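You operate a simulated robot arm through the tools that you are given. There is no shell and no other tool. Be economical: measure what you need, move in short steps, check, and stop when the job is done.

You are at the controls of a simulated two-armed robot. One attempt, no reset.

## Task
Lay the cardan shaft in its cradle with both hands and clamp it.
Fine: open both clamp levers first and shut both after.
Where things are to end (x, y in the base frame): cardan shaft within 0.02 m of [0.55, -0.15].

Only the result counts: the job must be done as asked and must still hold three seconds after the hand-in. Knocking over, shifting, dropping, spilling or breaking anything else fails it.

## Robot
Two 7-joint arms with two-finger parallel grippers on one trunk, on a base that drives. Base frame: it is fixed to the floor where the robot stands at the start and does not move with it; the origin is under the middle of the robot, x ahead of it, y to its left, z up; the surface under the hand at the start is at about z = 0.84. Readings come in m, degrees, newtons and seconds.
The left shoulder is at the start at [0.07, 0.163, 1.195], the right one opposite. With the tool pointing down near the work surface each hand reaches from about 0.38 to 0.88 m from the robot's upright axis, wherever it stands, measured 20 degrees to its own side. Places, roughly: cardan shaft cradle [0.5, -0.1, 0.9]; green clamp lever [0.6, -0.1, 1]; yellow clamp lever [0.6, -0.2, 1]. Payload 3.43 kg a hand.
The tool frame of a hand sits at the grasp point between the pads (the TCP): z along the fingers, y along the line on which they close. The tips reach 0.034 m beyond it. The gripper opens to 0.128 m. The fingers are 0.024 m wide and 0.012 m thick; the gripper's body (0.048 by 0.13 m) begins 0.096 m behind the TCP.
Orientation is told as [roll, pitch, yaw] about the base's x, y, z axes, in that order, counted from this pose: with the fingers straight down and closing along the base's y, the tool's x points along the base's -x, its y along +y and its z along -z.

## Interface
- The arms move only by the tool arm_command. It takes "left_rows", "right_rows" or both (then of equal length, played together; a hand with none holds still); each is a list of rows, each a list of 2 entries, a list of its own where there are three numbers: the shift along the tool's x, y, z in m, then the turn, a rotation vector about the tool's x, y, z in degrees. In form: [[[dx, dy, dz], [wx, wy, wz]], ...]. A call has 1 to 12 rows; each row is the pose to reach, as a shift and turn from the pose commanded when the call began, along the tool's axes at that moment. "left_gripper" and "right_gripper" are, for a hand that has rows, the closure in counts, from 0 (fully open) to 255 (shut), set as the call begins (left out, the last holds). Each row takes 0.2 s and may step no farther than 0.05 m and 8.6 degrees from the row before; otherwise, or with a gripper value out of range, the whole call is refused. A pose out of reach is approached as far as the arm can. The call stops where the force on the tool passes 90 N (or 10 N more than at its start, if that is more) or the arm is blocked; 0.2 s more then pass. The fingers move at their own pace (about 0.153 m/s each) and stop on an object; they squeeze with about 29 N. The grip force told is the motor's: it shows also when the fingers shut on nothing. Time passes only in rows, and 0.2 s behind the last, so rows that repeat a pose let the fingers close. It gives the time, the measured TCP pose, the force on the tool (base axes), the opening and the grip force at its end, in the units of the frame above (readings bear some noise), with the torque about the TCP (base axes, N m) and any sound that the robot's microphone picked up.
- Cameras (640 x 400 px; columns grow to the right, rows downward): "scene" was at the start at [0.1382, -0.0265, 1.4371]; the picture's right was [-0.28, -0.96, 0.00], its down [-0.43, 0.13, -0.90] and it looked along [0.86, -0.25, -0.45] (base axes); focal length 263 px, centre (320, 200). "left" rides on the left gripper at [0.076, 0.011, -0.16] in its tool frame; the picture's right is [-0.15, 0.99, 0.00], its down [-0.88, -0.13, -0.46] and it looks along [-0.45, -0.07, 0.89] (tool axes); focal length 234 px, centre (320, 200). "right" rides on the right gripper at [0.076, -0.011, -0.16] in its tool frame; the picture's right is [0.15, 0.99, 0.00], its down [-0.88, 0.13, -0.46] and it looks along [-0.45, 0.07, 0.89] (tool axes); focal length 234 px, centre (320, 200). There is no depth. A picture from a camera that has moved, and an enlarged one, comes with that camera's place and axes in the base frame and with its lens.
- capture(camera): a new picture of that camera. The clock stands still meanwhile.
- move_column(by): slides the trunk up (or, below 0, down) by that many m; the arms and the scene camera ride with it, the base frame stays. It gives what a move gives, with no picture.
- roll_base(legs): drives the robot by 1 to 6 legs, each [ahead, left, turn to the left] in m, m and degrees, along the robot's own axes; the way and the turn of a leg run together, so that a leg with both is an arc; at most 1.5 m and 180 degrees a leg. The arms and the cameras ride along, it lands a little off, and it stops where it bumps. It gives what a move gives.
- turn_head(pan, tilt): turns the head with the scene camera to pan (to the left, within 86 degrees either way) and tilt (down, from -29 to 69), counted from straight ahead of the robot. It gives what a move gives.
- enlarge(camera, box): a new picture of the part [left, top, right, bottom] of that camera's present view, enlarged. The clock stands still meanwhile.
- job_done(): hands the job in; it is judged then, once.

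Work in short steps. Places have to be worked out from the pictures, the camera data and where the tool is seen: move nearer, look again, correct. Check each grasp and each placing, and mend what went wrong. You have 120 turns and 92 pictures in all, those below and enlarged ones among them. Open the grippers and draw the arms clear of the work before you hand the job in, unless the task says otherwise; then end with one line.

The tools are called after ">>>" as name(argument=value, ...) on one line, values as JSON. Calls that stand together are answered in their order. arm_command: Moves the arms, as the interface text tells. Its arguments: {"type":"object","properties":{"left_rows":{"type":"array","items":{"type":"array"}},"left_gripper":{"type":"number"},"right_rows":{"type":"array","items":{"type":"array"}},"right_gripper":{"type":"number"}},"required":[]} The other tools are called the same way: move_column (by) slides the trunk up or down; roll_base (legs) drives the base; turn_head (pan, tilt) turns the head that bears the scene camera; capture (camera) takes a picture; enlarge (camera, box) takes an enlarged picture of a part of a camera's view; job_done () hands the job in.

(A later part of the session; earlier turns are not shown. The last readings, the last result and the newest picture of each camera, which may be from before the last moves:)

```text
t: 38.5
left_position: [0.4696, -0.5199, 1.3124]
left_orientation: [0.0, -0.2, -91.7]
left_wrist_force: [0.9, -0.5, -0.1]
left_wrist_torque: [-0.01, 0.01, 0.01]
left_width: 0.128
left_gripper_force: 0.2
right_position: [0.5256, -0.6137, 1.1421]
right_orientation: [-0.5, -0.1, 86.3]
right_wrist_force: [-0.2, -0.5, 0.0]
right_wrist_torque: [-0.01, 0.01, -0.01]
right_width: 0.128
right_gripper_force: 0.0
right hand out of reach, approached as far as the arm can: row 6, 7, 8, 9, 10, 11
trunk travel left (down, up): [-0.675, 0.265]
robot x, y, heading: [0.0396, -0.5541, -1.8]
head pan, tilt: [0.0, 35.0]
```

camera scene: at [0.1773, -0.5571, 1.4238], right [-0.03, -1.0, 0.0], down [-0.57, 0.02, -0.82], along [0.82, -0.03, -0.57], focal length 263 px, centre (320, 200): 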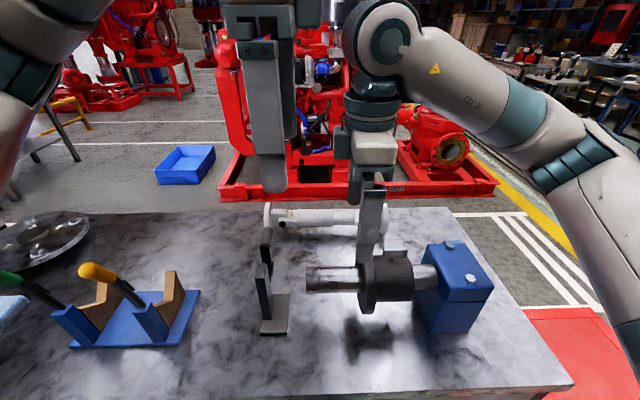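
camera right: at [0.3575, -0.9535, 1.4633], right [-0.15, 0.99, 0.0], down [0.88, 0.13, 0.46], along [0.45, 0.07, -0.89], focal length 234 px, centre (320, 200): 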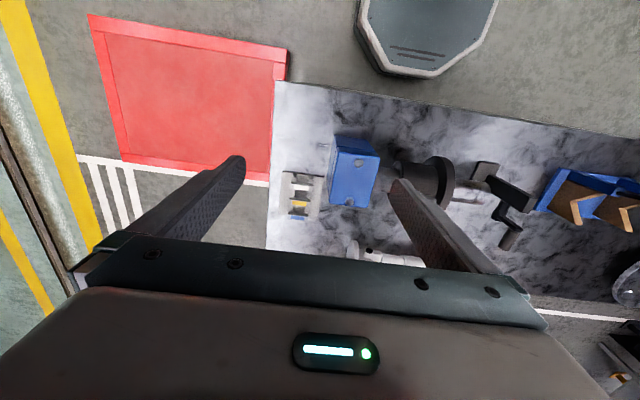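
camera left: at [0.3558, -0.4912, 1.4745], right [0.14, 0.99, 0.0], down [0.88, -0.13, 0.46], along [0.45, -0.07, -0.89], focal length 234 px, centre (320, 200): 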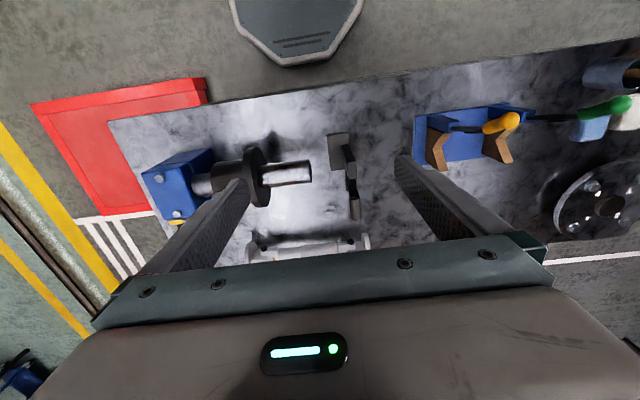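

The right arm can't hold +90° yaw extended; the opposite yaw (left +90°, right -90°) should suit, and I can grip wide on the tube-side yokes at ±0.112 m, keeping the hands apart. I unwind both hands while separating them.

>>> arm_command(left_rows=[[[0.01, 0, 0], [0, 0, -8.2]], [[0.02, 0, 0], [0, 0, -16.4]], [[0.03, 0, 0], [0, 0, -24.6]], [[0.04, 0, 0], [0, 0, -32.8]], [[0.05, 0, 0], [0, 0, -41]], [[0.06, 0, 0], [0, 0, -49.2]], [[0.07, 0, 0], [0, 0, -57.4]], [[0.08, 0, 0], [0, 0, -65.6]], [[0.09, 0, 0], [0, 0, -73.8]], [[0.1, 0, 0], [0, 0, -82]], [[0.1, 0, 0], [0, 0, -90]]], right_rows=[[[0.015, 0, 0], [0, 0, 8.2]], [[0.03, 0, 0], [0, 0, 16.4]], [[0.045, 0, 0], [0, 0, 24.6]], [[0.06, 0, 0], [0, 0, 32.8]], [[0.075, 0, 0], [0, 0, 41]], [[0.09, 0, 0], [0, 0, 49.2]], [[0.105, 0, 0], [0, 0, 57.4]], [[0.12, 0, 0], [0, 0, 65.6]], [[0.135, 0, 0], [0, 0, 73.8]], [[0.15, 0, 0], [0, 0, 82]], [[0.15, 0, 0], [0, 0, 88]]])

>>> arm_command(left_rows=[[[0, 0, 0], [0, 0, -8.2]], [[0, 0, 0], [0, 0, -16.4]], [[0, 0, 0], [0, 0, -24.6]], [[0, 0, 0], [0, 0, -32.8]], [[0, 0, 0], [0, 0, -41]], [[0, 0, 0], [0, 0, -49.2]], [[0, 0, 0], [0, 0, -57.4]], [[0, 0, 0], [0, 0, -65.6]], [[0, 0, 0], [0, 0, -73.8]], [[0, 0, 0], [0, 0, -82]], [[0, 0, 0], [0, 0, -90]]], right_rows=[[[0, 0, 0], [0, 0, 8.2]], [[0, 0, 0], [0, 0, 16.4]], [[0, 0, 0], [0, 0, 24.6]], [[0, 0, 0], [0, 0, 32.8]], [[0, 0, 0], [0, 0, 41]], [[0, 0, 0], [0, 0, 49.2]], [[0, 0, 0], [0, 0, 57.4]], [[0, 0, 0], [0, 0, 65.6]], [[0, 0, 0], [0, 0, 73.8]], [[0, 0, 0], [0, 0, 82]], [[0, 0, 0], [0, 0, 90]]])

>>> capture(camera="scene")

```text
t: 40.9
left_position: [0.4738, -0.4204, 1.3119]
left_orientation: [0.0, 0.1, -1.8]
left_wrist_force: [-0.2, 0.1, 0.0]
left_wrist_torque: [0.0, 0.01, -0.02]
left_width: 0.1282
left_gripper_force: 0.1
right_position: [0.5173, -0.7669, 1.145]
right_orientation: [-0.1, 0.0, -0.1]
right_wrist_force: [0.2, 0.1, -0.7]
right_wrist_torque: [0.0, 0.0, -0.02]
right_width: 0.1281
right_gripper_force: 0.0
trunk travel left (down, up): [-0.675, 0.265]
robot x, y, heading: [0.0409, -0.5528, -1.7]
head pan, tilt: [0.0, 35.0]
```

```text
t: 43.3
left_position: [0.4728, -0.421, 1.3145]
left_orientation: [-0.1, 0.2, 88.2]
left_wrist_force: [0.0, 0.7, 0.3]
left_wrist_torque: [-0.01, 0.03, 0.0]
left_width: 0.1281
left_gripper_force: 0.0
right_position: [0.5165, -0.7661, 1.1442]
right_orientation: [0.0, 0.1, -90.1]
right_wrist_force: [-0.1, -0.1, 0.1]
right_wrist_torque: [0.0, 0.0, -0.03]
right_width: 0.128
right_gripper_force: 0.1
trunk travel left (down, up): [-0.675, 0.265]
robot x, y, heading: [0.0423, -0.5501, -1.9]
head pan, tilt: [0.0, 35.0]
```

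```text
61 pictures are left
camera scene: at [0.178, -0.5567, 1.4237], right [-0.03, -1.0, 0.0], down [-0.57, 0.02, -0.82], along [0.82, -0.03, -0.57], focal length 263 px, centre (320, 200)
```

scene: 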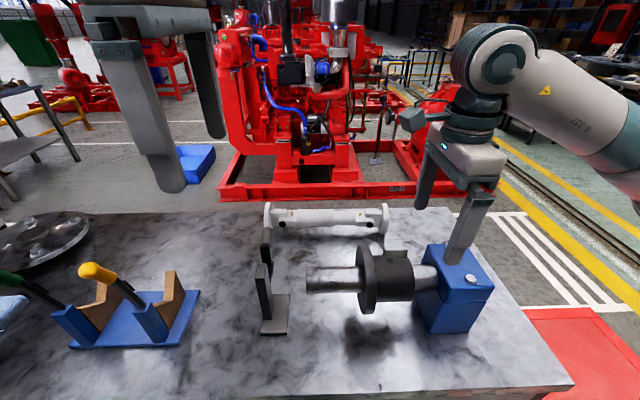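

Both hands hold this yaw freely. I bring both above the yokes, TCP at z≈1.08.

>>> arm_command(left_rows=[[[0.0054, -0.0375, 0.01], [0, 0, 0]], [[0.0109, -0.075, 0.025], [0, 0, 0]], [[0.0163, -0.1125, 0.045], [0, 0, 0]], [[0.0217, -0.15, 0.07], [0, 0, 0]], [[0.0272, -0.1875, 0.1], [0, 0, 0]], [[0.0326, -0.225, 0.13], [0, 0, 0]], [[0.038, -0.2625, 0.16], [0, 0, 0]], [[0.0434, -0.3, 0.185], [0, 0, 0]], [[0.0489, -0.3375, 0.21], [0, 0, 0]], [[0.0543, -0.375, 0.23], [0, 0, 0]]], right_rows=[[[0.0055, 0.0321, 0], [0, 0, 0.19]], [[0.011, 0.0642, 0], [0, 0, 0.38]], [[0.0165, 0.0963, 0], [0, 0, 0.57]], [[0.022, 0.1284, 0], [0, 0, 0.76]], [[0.0275, 0.1605, 0.005], [0, 0, 0.95]], [[0.033, 0.1926, 0.01], [0, 0, 1.14]], [[0.0384, 0.2247, 0.02], [0, 0, 1.33]], [[0.044, 0.2568, 0.035], [0, 0, 1.52]], [[0.0494, 0.2889, 0.05], [0, 0, 1.71]], [[0.0549, 0.321, 0.0645], [0, 0, 1.9]]])

>>> capture(camera="scene")

>>> capture(camera="left")

>>> capture(camera="right")

```text
t: 45.5
left_position: [0.8485, -0.4894, 1.0817]
left_orientation: [0.0, 0.0, 88.1]
left_wrist_force: [0.6, 0.9, -0.9]
left_wrist_torque: [-0.02, 0.04, 0.0]
left_width: 0.1281
left_gripper_force: 0.0
right_position: [0.8396, -0.7119, 1.0783]
right_orientation: [0.0, 0.0, -92.0]
right_wrist_force: [0.4, -0.4, -0.1]
right_wrist_torque: [0.04, 0.01, 0.0]
right_width: 0.1281
right_gripper_force: 0.0
trunk travel left (down, up): [-0.675, 0.265]
robot x, y, heading: [0.0394, -0.5544, -1.8]
head pan, tilt: [0.0, 35.0]
```

```text
60 pictures are left
camera scene: at [0.18, -0.5578, 1.4234], right [-0.03, -1.0, 0.0], down [-0.57, 0.02, -0.82], along [0.82, -0.03, -0.57], focal length 263 px, centre (320, 200)
```

scene: 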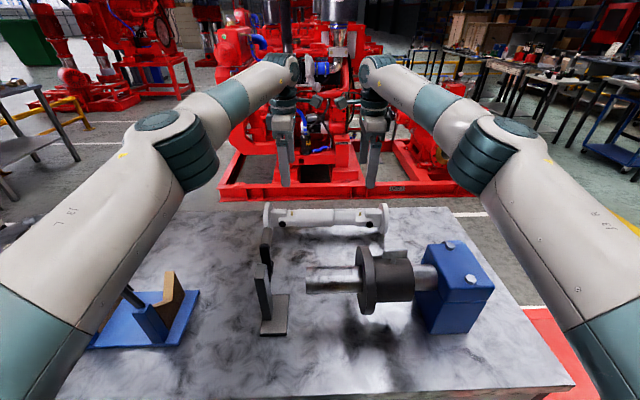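

```text
59 pictures are left
camera left: at [0.834, -0.5648, 1.2423], right [-0.98, 0.18, 0.0], down [0.16, 0.88, 0.46], along [0.08, 0.45, -0.89], focal length 234 px, centre (320, 200)
```

left: 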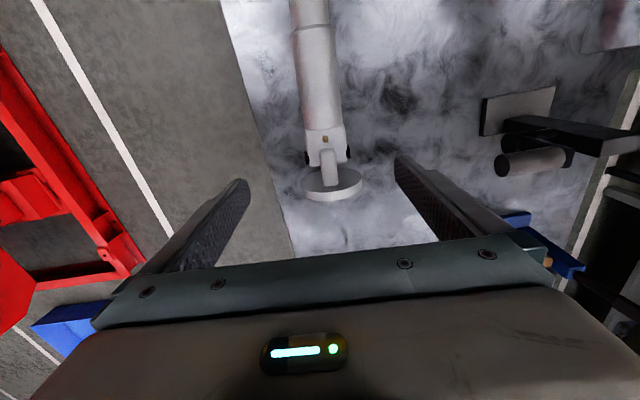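

```text
58 pictures are left
camera right: at [0.8312, -0.6369, 1.2385], right [0.99, 0.11, 0.0], down [0.1, -0.88, 0.45], along [0.05, -0.45, -0.89], focal length 234 px, centre (320, 200)
```

right: 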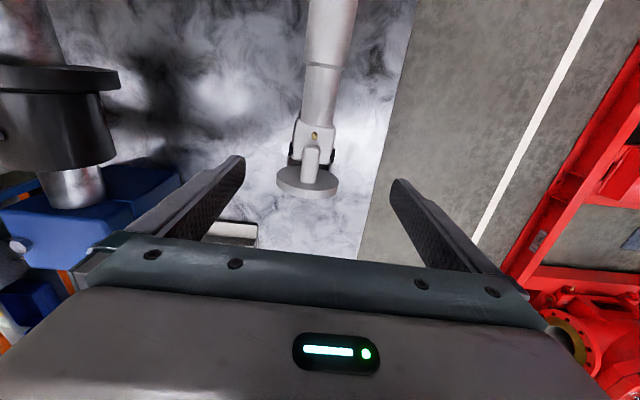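

Views are good. I enlarge both wrist views to choose the grip spot on each yoke.

>>> enlarge(camera="left", box=[260, 80, 400, 220])

>>> enlarge(camera="right", box=[250, 80, 390, 220])

```text
2.86 times, centred on (330, 150) of left
camera zoom: at [0.834, -0.5648, 1.2423], right [-0.98, 0.18, 0.0], down [0.16, 0.88, 0.46], along [0.08, 0.45, -0.89], focal length 669 px, centre (291, 343)
```

zoom: 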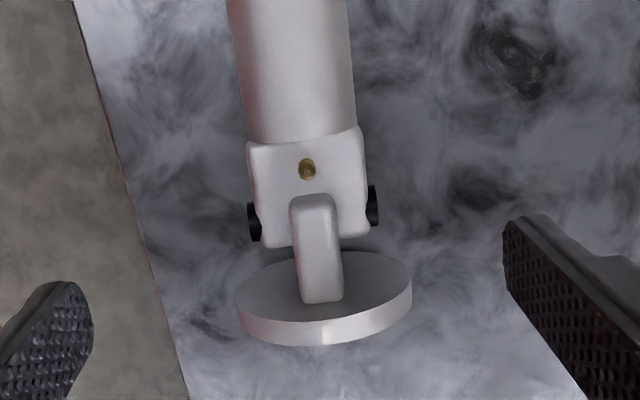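

```text
2.86 times, centred on (320, 150) of right
camera zoom: at [0.8312, -0.6369, 1.2385], right [0.99, 0.11, 0.0], down [0.1, -0.88, 0.45], along [0.05, -0.45, -0.89], focal length 669 px, centre (320, 343)
```

zoom: 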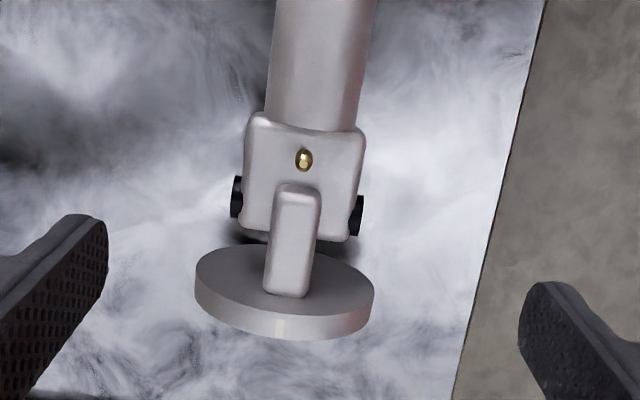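

Yoke grip spots: left (0.839, -0.488), right (0.830, -0.705), between tube end and pin. I correct and descend to z≈0.93 first.

>>> arm_command(left_rows=[[[-0.001, 0.0095, 0.04], [0, 0, 0]], [[-0.001, 0.0095, 0.08], [0, 0, 0]], [[-0.001, 0.0095, 0.12], [0, 0, 0]], [[-0.001, 0.0095, 0.15], [0, 0, 0]]], right_rows=[[[0.0065, -0.0095, 0.04], [0, 0, 0]], [[0.0065, -0.0095, 0.08], [0, 0, 0]], [[0.0065, -0.0095, 0.12], [0, 0, 0]], [[0.0065, -0.0095, 0.147], [0, 0, 0]]])

>>> capture(camera="left")

>>> capture(camera="right")

```text
t: 46.5
left_position: [0.8375, -0.4862, 0.9327]
left_orientation: [0.0, 0.1, 88.1]
left_wrist_force: [0.0, 0.0, -0.7]
left_wrist_torque: [-0.03, 0.04, 0.04]
left_width: 0.1281
left_gripper_force: 0.0
right_position: [0.8295, -0.7047, 0.9335]
right_orientation: [0.1, -0.1, -91.9]
right_wrist_force: [-0.2, 0.4, -0.4]
right_wrist_torque: [0.01, 0.03, 0.0]
right_width: 0.1281
right_gripper_force: 0.0
trunk travel left (down, up): [-0.675, 0.265]
robot x, y, heading: [0.0356, -0.5541, -1.8]
head pan, tilt: [0.0, 35.0]
```

```text
55 pictures are left
camera left: at [0.8245, -0.5613, 1.0923], right [-0.98, 0.18, 0.0], down [0.16, 0.88, 0.46], along [0.08, 0.45, -0.89], focal length 234 px, centre (320, 200)
```

left: 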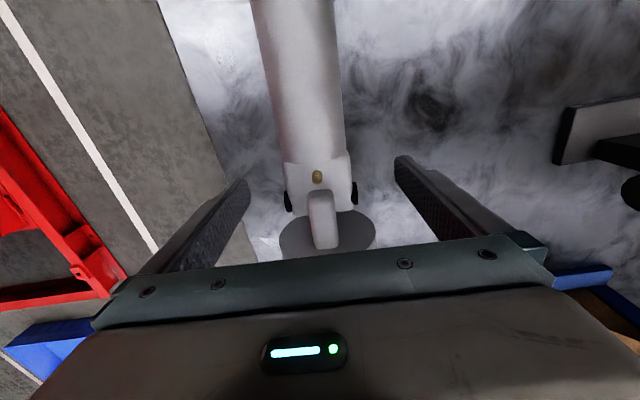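

```text
54 pictures are left
camera right: at [0.8212, -0.6283, 1.0916], right [0.99, 0.11, 0.0], down [0.1, -0.88, 0.46], along [0.05, -0.45, -0.89], focal length 234 px, centre (320, 200)
```

right: 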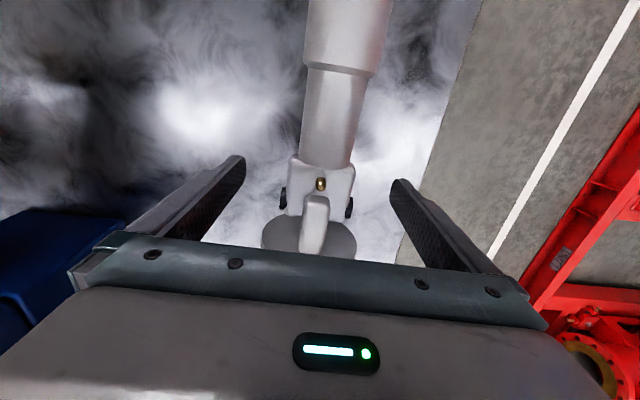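

Centred. I go down the last 0.041 m and close both grippers.

>>> arm_command(left_rows=[[[0, 0, 0.02], [0, 0, 0]], [[0, 0, 0.041], [0, 0, 0]]], right_rows=[[[0.003, 0, 0.02], [0, 0, 0]], [[0.003, 0, 0.041], [0, 0, 0]]])

>>> arm_command(left_rows=[[[0, 0, 0], [0, 0, 0]], [[0, 0, 0], [0, 0, 0]], [[0, 0, 0], [0, 0, 0]], [[0, 0, 0], [0, 0, 0]]], right_rows=[[[0, 0, 0], [0, 0, 0]], [[0, 0, 0], [0, 0, 0]], [[0, 0, 0], [0, 0, 0]], [[0, 0, 0], [0, 0, 0]]], left_gripper=255, right_gripper=255)

>>> capture(camera="left")

>>> capture(camera="right")

```text
t: 47.1
left_position: [0.8374, -0.4863, 0.8918]
left_orientation: [0.0, 0.0, 88.1]
left_wrist_force: [1.5, -0.5, 0.0]
left_wrist_torque: [0.02, -0.03, -0.01]
left_width: 0.1282
left_gripper_force: 0.1
right_position: [0.8284, -0.7022, 0.8912]
right_orientation: [0.0, 0.0, -91.9]
right_wrist_force: [-0.5, 0.1, -0.6]
right_wrist_torque: [0.0, 0.0, -0.02]
right_width: 0.1278
right_gripper_force: 0.1
trunk travel left (down, up): [-0.675, 0.265]
robot x, y, heading: [0.0425, -0.5518, -2.2]
head pan, tilt: [0.0, 35.0]
```

```text
t: 48.1
left_position: [0.8383, -0.4865, 0.8931]
left_orientation: [-0.2, 0.1, 88.2]
left_wrist_force: [1.0, 1.1, 5.5]
left_wrist_torque: [0.22, -0.38, -0.75]
left_width: 0.0604
left_gripper_force: 29.0
right_position: [0.8295, -0.7014, 0.8934]
right_orientation: [0.1, 0.0, -91.9]
right_wrist_force: [10.3, 1.2, 0.9]
right_wrist_torque: [0.13, -0.27, -0.53]
right_width: 0.06
right_gripper_force: 28.7
trunk travel left (down, up): [-0.675, 0.265]
robot x, y, heading: [0.0417, -0.5485, -1.9]
head pan, tilt: [0.0, 35.0]
```

```text
53 pictures are left
camera left: at [0.8244, -0.5609, 1.0529], right [-0.98, 0.18, 0.0], down [0.16, 0.88, 0.46], along [0.08, 0.45, -0.89], focal length 234 px, centre (320, 200)
```

left: 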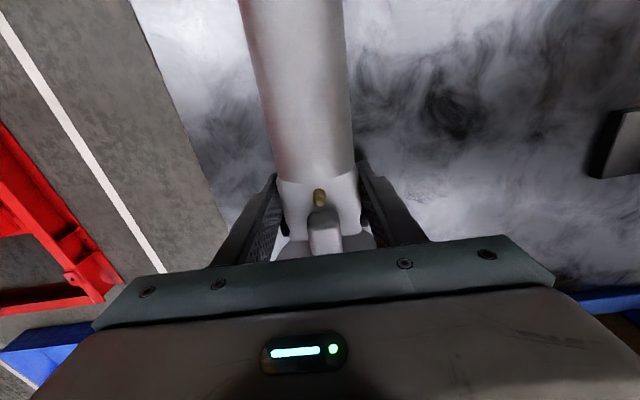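

```text
52 pictures are left
camera right: at [0.8209, -0.6252, 1.0522], right [0.99, 0.11, 0.0], down [0.1, -0.88, 0.46], along [0.05, -0.45, -0.89], focal length 234 px, centre (320, 200)
```

right: 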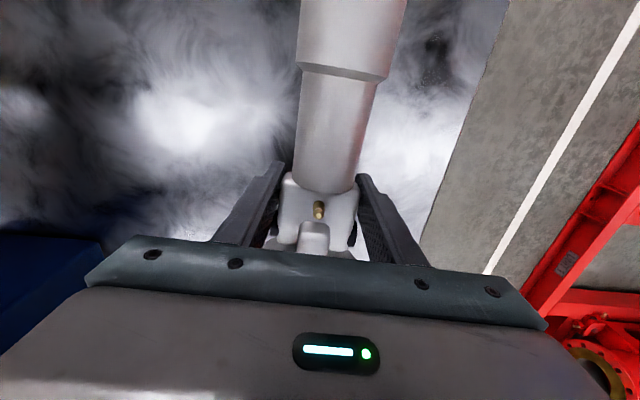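

Both hands hold the yokes (0.060 m). I lift slightly with the trunk and check the load.

>>> move_column(by=0.04)

>>> capture(camera="scene")

```text
t: 48.9
left_position: [0.8375, -0.4858, 0.9383]
left_orientation: [-0.4, 0.1, 88.1]
left_wrist_force: [7.8, 0.1, 7.2]
left_wrist_torque: [0.36, -0.67, 0.01]
left_width: 0.0449
left_gripper_force: 29.4
right_position: [0.8272, -0.7006, 0.9383]
right_orientation: [0.2, 0.1, -91.8]
right_wrist_force: [-4.6, -2.4, 20.5]
right_wrist_torque: [-0.31, 0.82, 0.52]
right_width: 0.045
right_gripper_force: 29.2
trunk travel left (down, up): [-0.715, 0.225]
robot x, y, heading: [0.0406, -0.5529, -1.9]
head pan, tilt: [0.0, 35.0]
```

```text
51 pictures are left
camera scene: at [0.1747, -0.5564, 1.4649], right [-0.03, -1.0, 0.0], down [-0.57, 0.02, -0.82], along [0.82, -0.03, -0.57], focal length 263 px, centre (320, 200)
```

scene: 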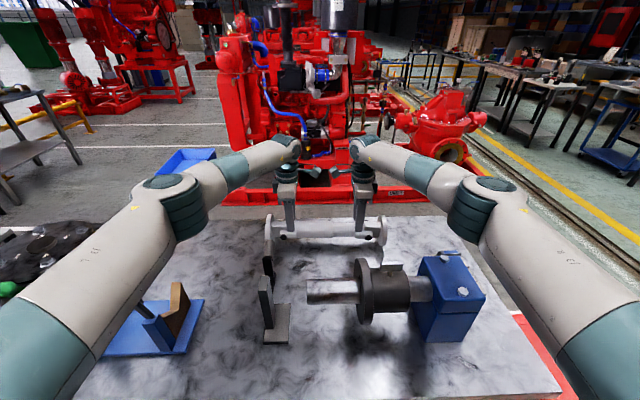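

The opening dropped to 0.045 m – the fingers may have slipped up the yokes. I look closely.

>>> enlarge(camera="scene", box=[240, 160, 410, 270])

>>> capture(camera="left")

>>> capture(camera="right")

```text
3.64 times, centred on (325, 215) of scene
camera zoom: at [0.1747, -0.5564, 1.4649], right [-0.03, -1.0, 0.0], down [-0.57, 0.02, -0.82], along [0.82, -0.03, -0.57], focal length 955 px, centre (302, 146)
```

zoom: 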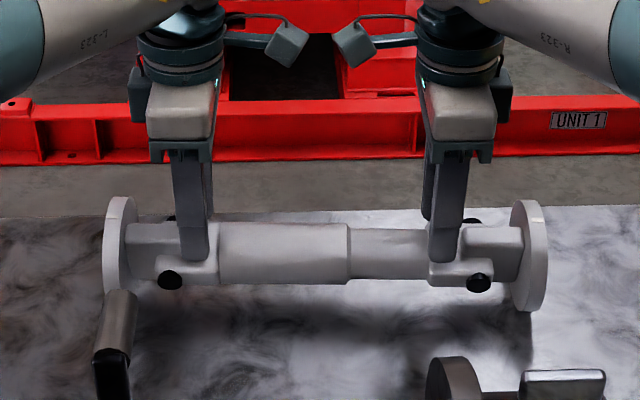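

```text
49 pictures are left
camera left: at [0.822, -0.5607, 1.0971], right [-0.98, 0.18, -0.01], down [0.16, 0.88, 0.46], along [0.09, 0.45, -0.89], focal length 234 px, centre (320, 200)
```

left: 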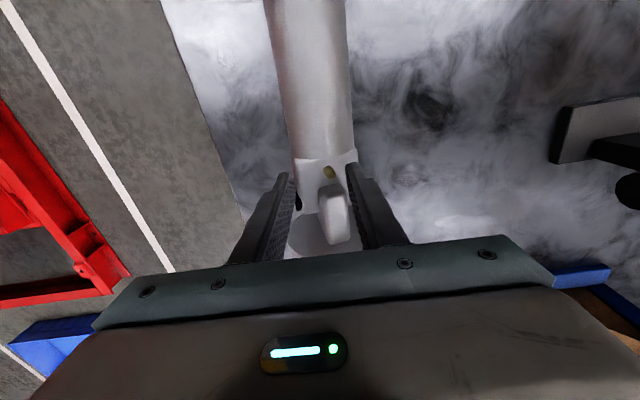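

```text
48 pictures are left
camera right: at [0.8177, -0.6249, 1.0979], right [0.99, 0.12, 0.0], down [0.1, -0.88, 0.46], along [0.06, -0.45, -0.89], focal length 234 px, centre (320, 200)
```

right: 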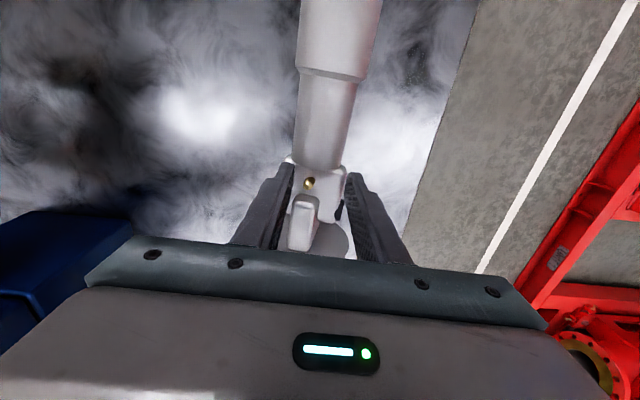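

The shaft stayed on the table and the fingers slipped upward on the yokes. I open, go down lower (TCP below the axis) and re-grip for a slow test lift.

>>> arm_command(left_rows=[[[0, 0, 0], [0, 0, 0]], [[0, 0, 0], [0, 0, 0]], [[0, 0, 0], [0, 0, 0]], [[0, 0, 0.03], [0, 0, 0]], [[0, 0, 0.056], [0, 0, 0]]], right_rows=[[[0, 0, 0], [0, 0, 0]], [[0, 0, 0], [0, 0, 0]], [[0, 0, 0], [0, 0, 0]], [[0, 0, 0.03], [0, 0, 0]], [[0, 0, 0.056], [0, 0, 0]]], left_gripper=60, right_gripper=60)

>>> capture(camera="left")

>>> capture(camera="right")

```text
t: 50.1
left_position: [0.8391, -0.4862, 0.8765]
left_orientation: [0.0, 0.0, 88.3]
left_wrist_force: [0.5, -0.1, 0.5]
left_wrist_torque: [-0.01, 0.03, 0.03]
left_width: 0.0979
left_gripper_force: 0.0
right_position: [0.8295, -0.7008, 0.8753]
right_orientation: [0.0, 0.0, -91.9]
right_wrist_force: [0.7, -0.2, 0.1]
right_wrist_torque: [0.02, 0.01, 0.01]
right_width: 0.0981
right_gripper_force: 0.1
trunk travel left (down, up): [-0.715, 0.225]
robot x, y, heading: [0.0406, -0.5524, -1.9]
head pan, tilt: [0.0, 35.0]
```

```text
47 pictures are left
camera left: at [0.8251, -0.5609, 1.0362], right [-0.98, 0.18, 0.0], down [0.16, 0.88, 0.46], along [0.08, 0.45, -0.89], focal length 234 px, centre (320, 200)
```

left: 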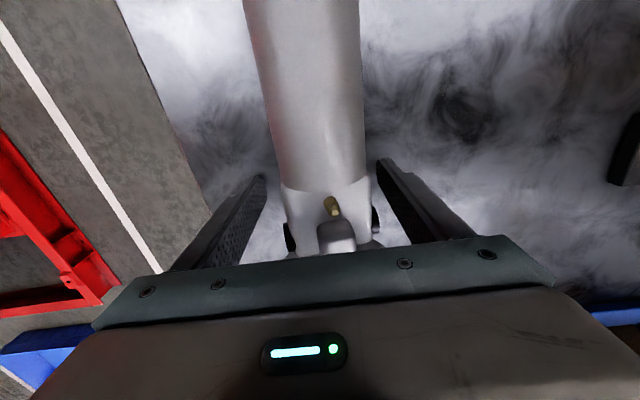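

```text
46 pictures are left
camera right: at [0.8206, -0.6245, 1.035], right [0.99, 0.11, 0.0], down [0.1, -0.88, 0.46], along [0.05, -0.45, -0.89], focal length 234 px, centre (320, 200)
```

right: 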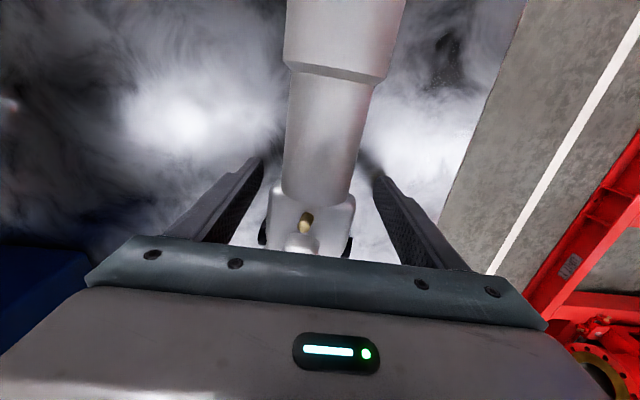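

Fingertips are just above the table. I raise 4 mm, close and do a slow test lift of 15 mm.

>>> arm_command(left_rows=[[[0, 0, -0.004], [0, 0, 0]], [[0, 0, -0.004], [0, 0, 0]], [[0, 0, -0.004], [0, 0, 0]], [[0, 0, -0.004], [0, 0, 0]], [[0, 0, -0.004], [0, 0, 0]]], right_rows=[[[0, 0, -0.004], [0, 0, 0]], [[0, 0, -0.004], [0, 0, 0]], [[0, 0, -0.004], [0, 0, 0]], [[0, 0, -0.004], [0, 0, 0]], [[0, 0, -0.004], [0, 0, 0]]], left_gripper=255, right_gripper=255)

>>> arm_command(left_rows=[[[0, 0, -0.003], [0, 0, 0]], [[0, 0, -0.006], [0, 0, 0]], [[0, 0, -0.009], [0, 0, 0]], [[0, 0, -0.012], [0, 0, 0]], [[0, 0, -0.015], [0, 0, 0]]], right_rows=[[[0, 0, -0.003], [0, 0, 0]], [[0, 0, -0.006], [0, 0, 0]], [[0, 0, -0.009], [0, 0, 0]], [[0, 0, -0.012], [0, 0, 0]], [[0, 0, -0.015], [0, 0, 0]]])

>>> enlarge(camera="scene", box=[240, 160, 410, 270])

```text
t: 51.3
left_position: [0.839, -0.4866, 0.8798]
left_orientation: [0.1, 0.1, 88.0]
left_wrist_force: [-7.8, -1.0, 2.1]
left_wrist_torque: [-0.41, -0.25, -1.01]
left_width: 0.0605
left_gripper_force: 28.8
right_position: [0.8302, -0.7003, 0.879]
right_orientation: [0.0, 0.0, -91.9]
right_wrist_force: [13.3, 3.7, -0.3]
right_wrist_torque: [-0.55, -0.04, -0.96]
right_width: 0.0604
right_gripper_force: 28.8
trunk travel left (down, up): [-0.715, 0.225]
robot x, y, heading: [0.0357, -0.5464, -2.0]
head pan, tilt: [0.0, 35.0]
```

```text
t: 52.5
left_position: [0.8388, -0.4863, 0.894]
left_orientation: [0.0, 0.1, 88.2]
left_wrist_force: [-2.5, -5.5, -8.0]
left_wrist_torque: [-0.29, 0.1, -0.22]
left_width: 0.0601
left_gripper_force: 28.6
right_position: [0.83, -0.701, 0.8932]
right_orientation: [-0.2, 0.0, -91.9]
right_wrist_force: [2.8, 5.2, -14.0]
right_wrist_torque: [-0.25, -0.1, -0.31]
right_width: 0.0601
right_gripper_force: 29.0
trunk travel left (down, up): [-0.715, 0.225]
robot x, y, heading: [0.0355, -0.5522, -2.2]
head pan, tilt: [0.0, 35.0]
```

```text
3.64 times, centred on (325, 215) of scene
camera zoom: at [0.1812, -0.5568, 1.4633], right [-0.03, -1.0, 0.0], down [-0.58, 0.02, -0.82], along [0.82, -0.03, -0.58], focal length 955 px, centre (302, 146)
```

zoom: 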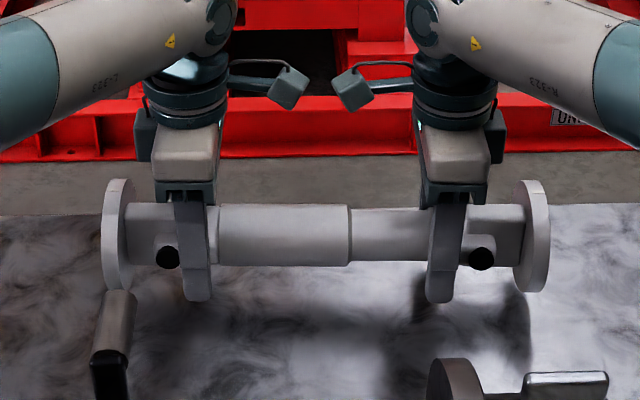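

The shaft came up with the hands (image shift ≈ 15 mm, load ≈ 22 N). I continue lifting slowly with the arms.

>>> arm_command(left_rows=[[[0, 0, -0.004], [0, 0, 0]], [[0, 0, -0.008], [0, 0, 0]], [[0, 0, -0.012], [0, 0, 0]], [[0, 0, -0.016], [0, 0, 0]], [[0, 0, -0.02], [0, 0, 0]], [[0, 0, -0.024], [0, 0, 0]], [[0, 0, -0.028], [0, 0, 0]], [[0, 0, -0.032], [0, 0, 0]], [[0, 0, -0.036], [0, 0, 0]], [[0, 0, -0.04], [0, 0, 0]]], right_rows=[[[0, 0, -0.004], [0, 0, 0]], [[0, 0, -0.008], [0, 0, 0]], [[0, 0, -0.012], [0, 0, 0]], [[0, 0, -0.016], [0, 0, 0]], [[0, 0, -0.02], [0, 0, 0]], [[0, 0, -0.024], [0, 0, 0]], [[0, 0, -0.028], [0, 0, 0]], [[0, 0, -0.032], [0, 0, 0]], [[0, 0, -0.036], [0, 0, 0]], [[0, 0, -0.04], [0, 0, 0]]])

>>> enlarge(camera="scene", box=[240, 160, 410, 270])

```text
t: 54.7
left_position: [0.8408, -0.4875, 0.9339]
left_orientation: [0.1, 0.0, 88.0]
left_wrist_force: [-7.8, -9.6, -8.7]
left_wrist_torque: [0.07, -0.17, -0.92]
left_width: 0.0598
left_gripper_force: 29.1
right_position: [0.8313, -0.7011, 0.9338]
right_orientation: [0.0, 0.0, -92.0]
right_wrist_force: [8.4, 9.4, -13.7]
right_wrist_torque: [-0.51, 0.19, -0.82]
right_width: 0.0602
right_gripper_force: 28.8
trunk travel left (down, up): [-0.715, 0.225]
robot x, y, heading: [0.0375, -0.5523, -2.2]
head pan, tilt: [0.0, 35.0]
```

```text
3.64 times, centred on (325, 215) of scene
camera zoom: at [0.1814, -0.5568, 1.4633], right [-0.03, -1.0, 0.0], down [-0.58, 0.02, -0.82], along [0.82, -0.03, -0.58], focal length 955 px, centre (302, 146)
```

zoom: 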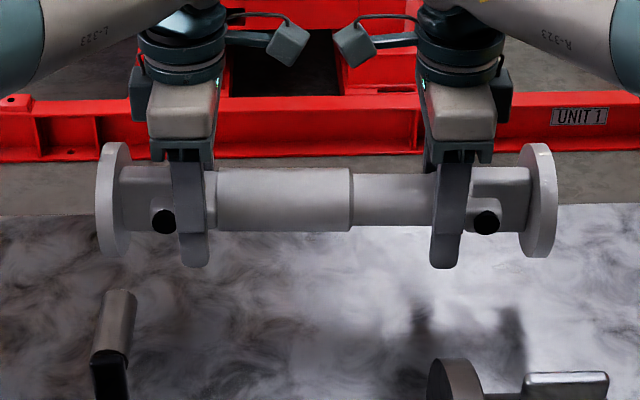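

It is held firmly. I lift another 85 mm, with a tiny relief of the hand-to-hand strain.

>>> arm_command(left_rows=[[[0.0005, 0.0005, -0.007], [0, 0, 0]], [[0.001, 0.001, -0.014], [0, 0, 0]], [[0.0015, 0.0015, -0.021], [0, 0, 0]], [[0.0015, 0.0015, -0.028], [0, 0, 0]], [[0.0015, 0.0015, -0.035], [0, 0, 0]], [[0.0015, 0.0015, -0.042], [0, 0, 0]], [[0.0015, 0.0015, -0.05], [0, 0, 0]], [[0.0015, 0.0015, -0.058], [0, 0, 0]], [[0.0015, 0.0015, -0.066], [0, 0, 0]], [[0.0015, 0.0015, -0.074], [0, 0, 0]], [[0.0015, 0.0015, -0.08], [0, 0, 0]], [[0.0015, 0.0015, -0.085], [0, 0, 0]]], right_rows=[[[0.0005, 0.0005, -0.007], [0, 0, 0]], [[0.001, 0.001, -0.014], [0, 0, 0]], [[0.0015, 0.0015, -0.021], [0, 0, 0]], [[0.0015, 0.0015, -0.028], [0, 0, 0]], [[0.0015, 0.0015, -0.035], [0, 0, 0]], [[0.0015, 0.0015, -0.042], [0, 0, 0]], [[0.0015, 0.0015, -0.05], [0, 0, 0]], [[0.0015, 0.0015, -0.058], [0, 0, 0]], [[0.0015, 0.0015, -0.066], [0, 0, 0]], [[0.0015, 0.0015, -0.074], [0, 0, 0]], [[0.0015, 0.0015, -0.08], [0, 0, 0]], [[0.0015, 0.0015, -0.085], [0, 0, 0]]])

>>> capture(camera="scene")

```text
t: 57.3
left_position: [0.8391, -0.4866, 1.0181]
left_orientation: [0.1, 0.0, 88.2]
left_wrist_force: [5.5, 14.8, -8.5]
left_wrist_torque: [-0.4, 0.09, 0.41]
left_width: 0.0599
left_gripper_force: 29.2
right_position: [0.8317, -0.7008, 1.0182]
right_orientation: [-0.2, 0.0, -91.9]
right_wrist_force: [-5.3, -14.1, -14.2]
right_wrist_torque: [-0.11, -0.11, 0.66]
right_width: 0.06
right_gripper_force: 28.9
trunk travel left (down, up): [-0.715, 0.225]
robot x, y, heading: [0.0378, -0.5495, -1.6]
head pan, tilt: [0.0, 35.0]
```

```text
43 pictures are left
camera scene: at [0.1813, -0.5568, 1.4633], right [-0.03, -1.0, 0.0], down [-0.58, 0.02, -0.82], along [0.82, -0.03, -0.58], focal length 263 px, centre (320, 200)
```

scene: 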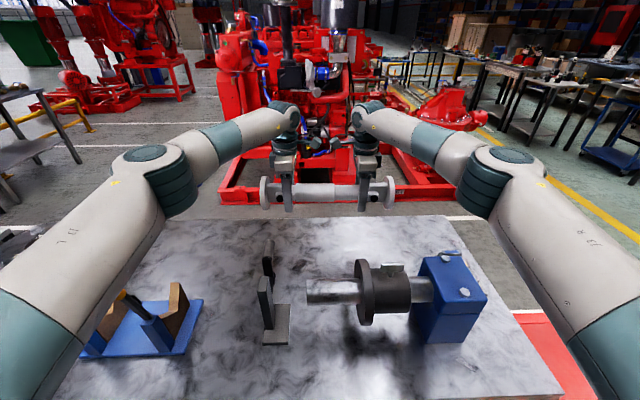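

Held well. I undo half of the relief, then drive left 0.2 m as a first leg, checking the grip.

>>> arm_command(left_rows=[[[-0.0008, -0.0005, 0], [0, 0, 0]], [[-0.0008, -0.0005, 0], [0, 0, 0]]], right_rows=[[[-0.0008, -0.0005, 0], [0, 0, 0]], [[-0.0008, -0.0005, 0], [0, 0, 0]]])

>>> roll_base(legs=[[0, 0.1, 0], [0, 0.1, 0]])

>>> capture(camera="scene")

```text
t: 57.9
left_position: [0.8391, -0.4873, 1.0183]
left_orientation: [0.1, 0.1, 88.1]
left_wrist_force: [2.3, 10.7, -8.3]
left_wrist_torque: [-0.31, -0.06, 0.18]
left_width: 0.0601
left_gripper_force: 29.3
right_position: [0.832, -0.7004, 1.0174]
right_orientation: [-0.1, 0.0, -91.9]
right_wrist_force: [-1.5, -10.8, -14.1]
right_wrist_torque: [-0.3, 0.1, 0.12]
right_width: 0.0599
right_gripper_force: 29.6
trunk travel left (down, up): [-0.715, 0.225]
robot x, y, heading: [0.0373, -0.5522, -2.3]
head pan, tilt: [0.0, 35.0]
```

```text
t: 59.8
left_position: [0.8451, -0.2885, 1.0182]
left_orientation: [0.1, 0.0, 88.0]
left_wrist_force: [-0.4, 6.7, -10.7]
left_wrist_torque: [-0.19, -0.38, 0.0]
left_width: 0.06
left_gripper_force: 28.9
right_position: [0.8382, -0.5031, 1.0183]
right_orientation: [-0.1, 0.0, -92.0]
right_wrist_force: [1.3, -6.3, -13.0]
right_wrist_torque: [-0.01, 0.41, -0.21]
right_width: 0.0598
right_gripper_force: 29.0
trunk travel left (down, up): [-0.715, 0.225]
robot x, y, heading: [0.0457, -0.3495, -2.1]
head pan, tilt: [0.0, 35.0]
```

```text
42 pictures are left
camera scene: at [0.1884, -0.3577, 1.4633], right [-0.04, -1.0, 0.0], down [-0.58, 0.02, -0.82], along [0.82, -0.03, -0.58], focal length 263 px, centre (320, 200)
```

scene: 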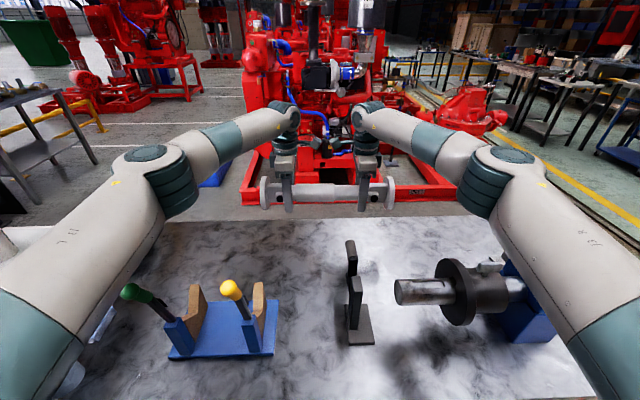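

Grip unchanged. I go left 0.21 m while turning +2.1°, then back 0.25 m.

>>> roll_base(legs=[[0, 0.106, 1.05], [0, 0.106, 1.05]])

>>> roll_base(legs=[[-0.12, 0, 0], [-0.13, 0, 0]])

>>> capture(camera="scene")

>>> capture(camera="left")

>>> capture(camera="right")

```text
t: 61.7
left_position: [0.8472, -0.0491, 1.0174]
left_orientation: [0.1, 0.1, 90.0]
left_wrist_force: [-0.7, -2.5, -10.7]
left_wrist_torque: [-0.18, -0.33, -0.03]
left_width: 0.0599
left_gripper_force: 29.5
right_position: [0.846, -0.2638, 1.0177]
right_orientation: [-0.1, 0.0, -90.0]
right_wrist_force: [1.8, 2.0, -11.5]
right_wrist_torque: [0.06, 0.35, -0.15]
right_width: 0.0599
right_gripper_force: 29.2
trunk travel left (down, up): [-0.715, 0.225]
robot x, y, heading: [0.0497, -0.1404, -0.0]
head pan, tilt: [0.0, 35.0]
```

```text
t: 63.9
left_position: [0.598, -0.0494, 1.0159]
left_orientation: [0.2, -0.1, 90.0]
left_wrist_force: [-0.7, -1.7, -12.3]
left_wrist_torque: [0.55, 0.08, 0.24]
left_width: 0.0599
left_gripper_force: 28.8
right_position: [0.5985, -0.2625, 1.0168]
right_orientation: [-0.2, 0.0, -89.9]
right_wrist_force: [-0.4, 1.5, -11.0]
right_wrist_torque: [-0.5, -0.11, -0.36]
right_width: 0.0598
right_gripper_force: 28.8
trunk travel left (down, up): [-0.715, 0.225]
robot x, y, heading: [-0.1961, -0.1403, -0.3]
head pan, tilt: [0.0, 35.0]
```

```text
41 pictures are left
camera scene: at [-0.0561, -0.1418, 1.463], right [0.0, -1.0, 0.0], down [-0.58, 0.0, -0.82], along [0.82, 0.0, -0.58], focal length 263 px, centre (320, 200)
```

scene: 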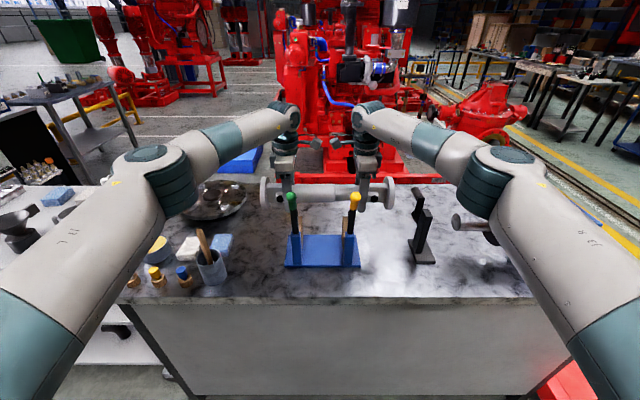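

```text
40 pictures are left
camera left: at [0.587, -0.1251, 1.1768], right [-0.99, 0.15, 0.0], down [0.13, 0.88, 0.45], along [0.06, 0.45, -0.89], focal length 234 px, centre (320, 200)
```

left: 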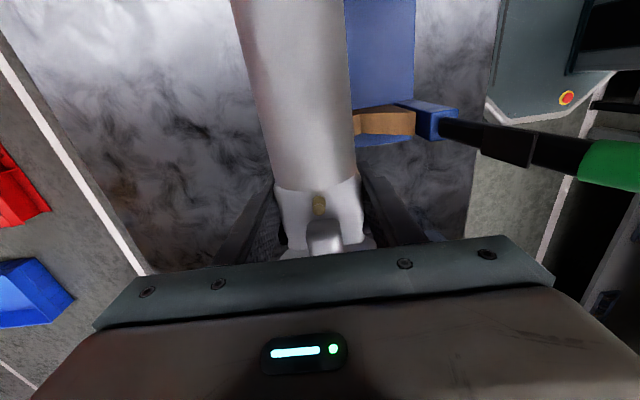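

```text
39 pictures are left
camera right: at [0.5878, -0.1879, 1.1768], right [0.99, 0.15, 0.0], down [0.13, -0.88, 0.45], along [0.06, -0.45, -0.89], focal length 234 px, centre (320, 200)
```

right: 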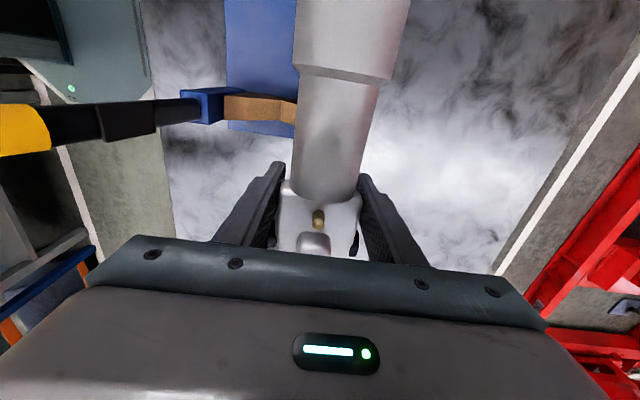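

Shaft centre is at about (0.598, -0.160); V-blocks are at y≈-0.075/-0.225, notch x≈0.55. I shift both hands together by (-0.048, +0.007).

>>> arm_command(left_rows=[[[-0.002, 0.012, 0], [0, 0, 0]], [[-0.004, 0.024, 0], [0, 0, 0]], [[-0.006, 0.036, 0], [0, 0, 0]], [[-0.007, 0.048, 0], [0, 0, 0]], [[-0.007, 0.048, 0], [0, 0, 0]]], right_rows=[[[0.002, -0.012, 0], [0, 0, 0]], [[0.004, -0.024, 0], [0, 0, 0]], [[0.006, -0.036, 0], [0, 0, 0]], [[0.007, -0.048, 0], [0, 0, 0]], [[0.007, -0.048, 0], [0, 0, 0]]])

>>> enlarge(camera="scene", box=[240, 150, 410, 280])

>>> capture(camera="left")

>>> capture(camera="right")

```text
t: 65.1
left_position: [0.5489, -0.0428, 1.0171]
left_orientation: [0.1, 0.0, 90.0]
left_wrist_force: [-4.1, -2.3, -12.1]
left_wrist_torque: [0.67, 0.01, -0.23]
left_width: 0.0596
left_gripper_force: 29.3
right_position: [0.5489, -0.2571, 1.017]
right_orientation: [-0.2, 0.1, -90.0]
right_wrist_force: [4.7, 1.7, -9.4]
right_wrist_torque: [-0.29, -0.04, -0.54]
right_width: 0.06
right_gripper_force: 29.3
trunk travel left (down, up): [-0.715, 0.225]
robot x, y, heading: [-0.1985, -0.1426, 0.2]
head pan, tilt: [0.0, 35.0]
```

```text
3.08 times, centred on (325, 215) of scene
camera zoom: at [-0.0572, -0.1418, 1.4632], right [0.0, -1.0, 0.0], down [-0.58, 0.0, -0.82], along [0.82, 0.0, -0.58], focal length 808 px, centre (305, 154)
```

zoom: 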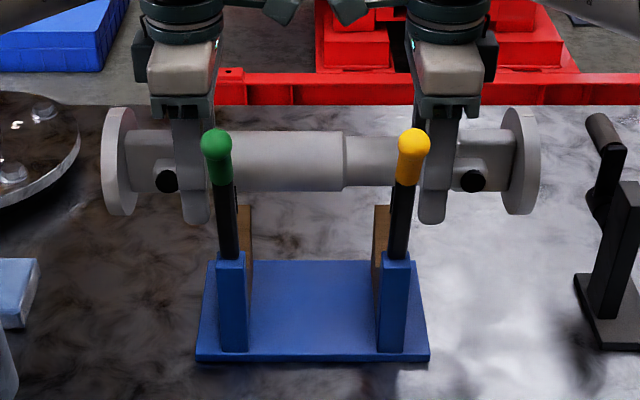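

```text
37 pictures are left
camera left: at [0.5381, -0.1185, 1.1779], right [-0.99, 0.15, 0.0], down [0.13, 0.88, 0.46], along [0.06, 0.45, -0.89], focal length 234 px, centre (320, 200)
```

left: 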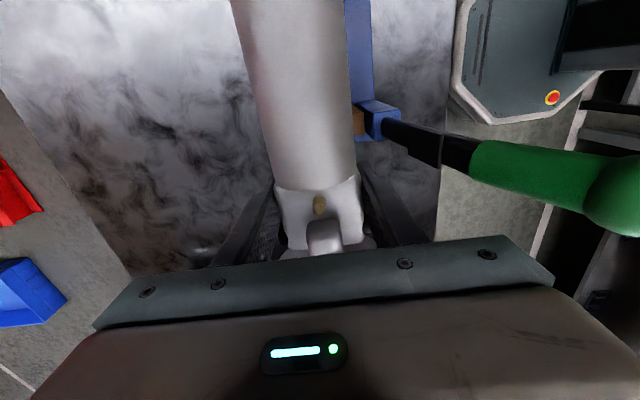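

```text
36 pictures are left
camera right: at [0.5386, -0.1813, 1.1779], right [0.99, 0.15, 0.0], down [0.13, -0.88, 0.46], along [0.06, -0.45, -0.89], focal length 234 px, centre (320, 200)
```

right: 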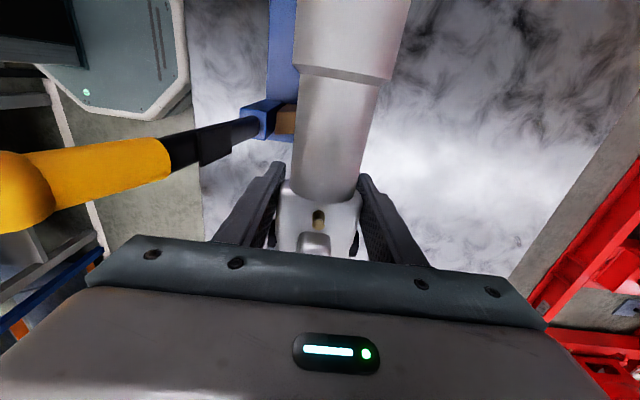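

Alignment is good (shaft centre ≈ (0.549, -0.154), fingers clear of the V-blocks by ~9 mm). I lower to TCP z≈0.935.

>>> arm_command(left_rows=[[[0, 0, 0.01], [0, 0, 0]], [[0, 0, 0.02], [0, 0, 0]], [[0, 0, 0.03], [0, 0, 0]], [[0, 0, 0.04], [0, 0, 0]], [[0, 0, 0.05], [0, 0, 0]], [[0, 0, 0.06], [0, 0, 0]], [[0, 0, 0.07], [0, 0, 0]], [[0, 0, 0.077], [0, 0, 0]], [[0, 0, 0.082], [0, 0, 0]]], right_rows=[[[0, 0, 0.01], [0, 0, 0]], [[0, 0, 0.02], [0, 0, 0]], [[0, 0, 0.03], [0, 0, 0]], [[0, 0, 0.04], [0, 0, 0]], [[0, 0, 0.05], [0, 0, 0]], [[0, 0, 0.06], [0, 0, 0]], [[0, 0, 0.07], [0, 0, 0]], [[0, 0, 0.077], [0, 0, 0]], [[0, 0, 0.082], [0, 0, 0]]])

>>> enlarge(camera="scene", box=[240, 150, 410, 280])

```text
t: 67.1
left_position: [0.549, -0.0431, 0.9344]
left_orientation: [0.2, 0.0, 89.9]
left_wrist_force: [-0.3, 0.1, -13.6]
left_wrist_torque: [-0.08, 0.18, 0.13]
left_width: 0.0601
left_gripper_force: 28.3
right_position: [0.5482, -0.2568, 0.9357]
right_orientation: [-0.2, -0.1, -90.0]
right_wrist_force: [-1.0, 0.3, -8.2]
right_wrist_torque: [0.78, -0.16, 0.0]
right_width: 0.0597
right_gripper_force: 29.3
trunk travel left (down, up): [-0.715, 0.225]
robot x, y, heading: [-0.1969, -0.143, 0.3]
head pan, tilt: [0.0, 35.0]
```

```text
3.08 times, centred on (325, 215) of scene
camera zoom: at [-0.0572, -0.1417, 1.4633], right [0.0, -1.0, 0.0], down [-0.58, 0.0, -0.82], along [0.82, 0.0, -0.58], focal length 808 px, centre (305, 154)
```

zoom: 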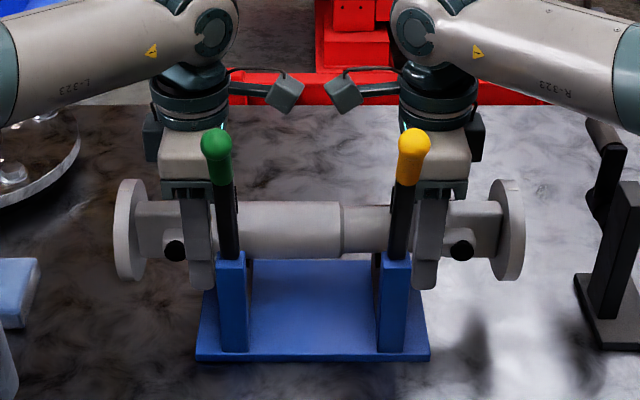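

No contact yet, still carrying ~22 N. I lower in 3 mm steps by 18 mm.

>>> arm_command(left_rows=[[[0, 0, 0.003], [0, 0, 0]], [[0, 0, 0.006], [0, 0, 0]], [[0, 0, 0.009], [0, 0, 0]], [[0, 0, 0.012], [0, 0, 0]]], right_rows=[[[0, 0, 0.003], [0, 0, 0]], [[0, 0, 0.006], [0, 0, 0]], [[0, 0, 0.009], [0, 0, 0]], [[0, 0, 0.012], [0, 0, 0]]])

>>> arm_command(left_rows=[[[0, 0, 0.003], [0, 0, 0]], [[0, 0, 0.006], [0, 0, 0]]], right_rows=[[[0, 0, 0.003], [0, 0, 0]], [[0, 0, 0.006], [0, 0, 0]]])

```text
t: 68.1
left_position: [0.549, -0.0427, 0.9276]
left_orientation: [-0.3, 0.1, 90.2]
left_wrist_force: [9.5, 1.4, 5.9]
left_wrist_torque: [0.73, 2.18, 0.28]
left_width: 0.0602
left_gripper_force: 29.0
right_position: [0.5492, -0.2564, 0.9275]
right_orientation: [0.1, 0.1, -90.0]
right_wrist_force: [5.3, -0.9, 7.6]
right_wrist_torque: [0.09, 1.64, 0.33]
right_width: 0.06
right_gripper_force: 28.6
trunk travel left (down, up): [-0.715, 0.225]
robot x, y, heading: [-0.2023, -0.1459, -0.0]
head pan, tilt: [0.0, 35.0]
```

```text
t: 68.7
left_position: [0.5481, -0.0434, 0.9282]
left_orientation: [-0.5, 0.3, 90.3]
left_wrist_force: [24.6, 5.5, 51.7]
left_wrist_torque: [-1.03, 8.69, 0.77]
left_width: 0.0597
left_gripper_force: 28.9
right_position: [0.5492, -0.2561, 0.9277]
right_orientation: [0.4, 0.2, -90.1]
right_wrist_force: [27.9, -4.3, 40.8]
right_wrist_torque: [1.9, 6.24, -0.07]
right_width: 0.0601
right_gripper_force: 29.3
trunk travel left (down, up): [-0.715, 0.225]
robot x, y, heading: [-0.2003, -0.1392, 0.1]
head pan, tilt: [0.0, 35.0]
```

Contact at TCP z≈0.928, with a +x push (touching mostly the near slope). I back off, shift +4 mm in x and lower again.

>>> arm_command(left_rows=[[[0, 0, -0.008], [0, 0, 0]], [[0, -0.004, -0.01], [0, 0, 0]], [[0, -0.004, -0.007], [0, 0, 0]], [[0, -0.004, -0.004], [0, 0, 0]]], right_rows=[[[0, 0, -0.008], [0, 0, 0]], [[0, 0.004, -0.01], [0, 0, 0]], [[0, 0.004, -0.007], [0, 0, 0]], [[0, 0.004, -0.004], [0, 0, 0]]])

>>> enlarge(camera="left", box=[240, 0, 440, 200])

```text
t: 69.7
left_position: [0.5488, -0.042, 0.926]
left_orientation: [-0.1, 0.1, 90.1]
left_wrist_force: [-1.5, 5.2, 35.3]
left_wrist_torque: [-0.3, 4.29, 0.91]
left_width: 0.0601
left_gripper_force: 28.8
right_position: [0.5489, -0.2561, 0.9265]
right_orientation: [0.1, 0.0, -89.9]
right_wrist_force: [16.8, -3.2, 9.5]
right_wrist_torque: [-0.45, 3.73, -0.46]
right_width: 0.0598
right_gripper_force: 29.3
trunk travel left (down, up): [-0.715, 0.225]
robot x, y, heading: [-0.202, -0.1413, 0.1]
head pan, tilt: [0.0, 35.0]
```

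```text
2.00 times, centred on (340, 100) of left
camera zoom: at [0.5369, -0.1183, 1.0869], right [-0.99, 0.15, 0.0], down [0.13, 0.88, 0.46], along [0.07, 0.45, -0.89], focal length 468 px, centre (280, 400)
```

zoom: 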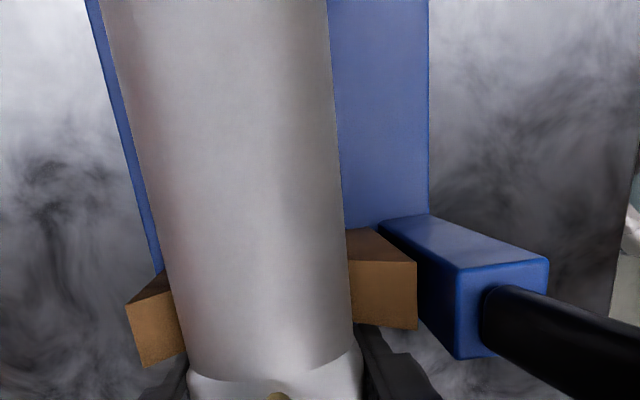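

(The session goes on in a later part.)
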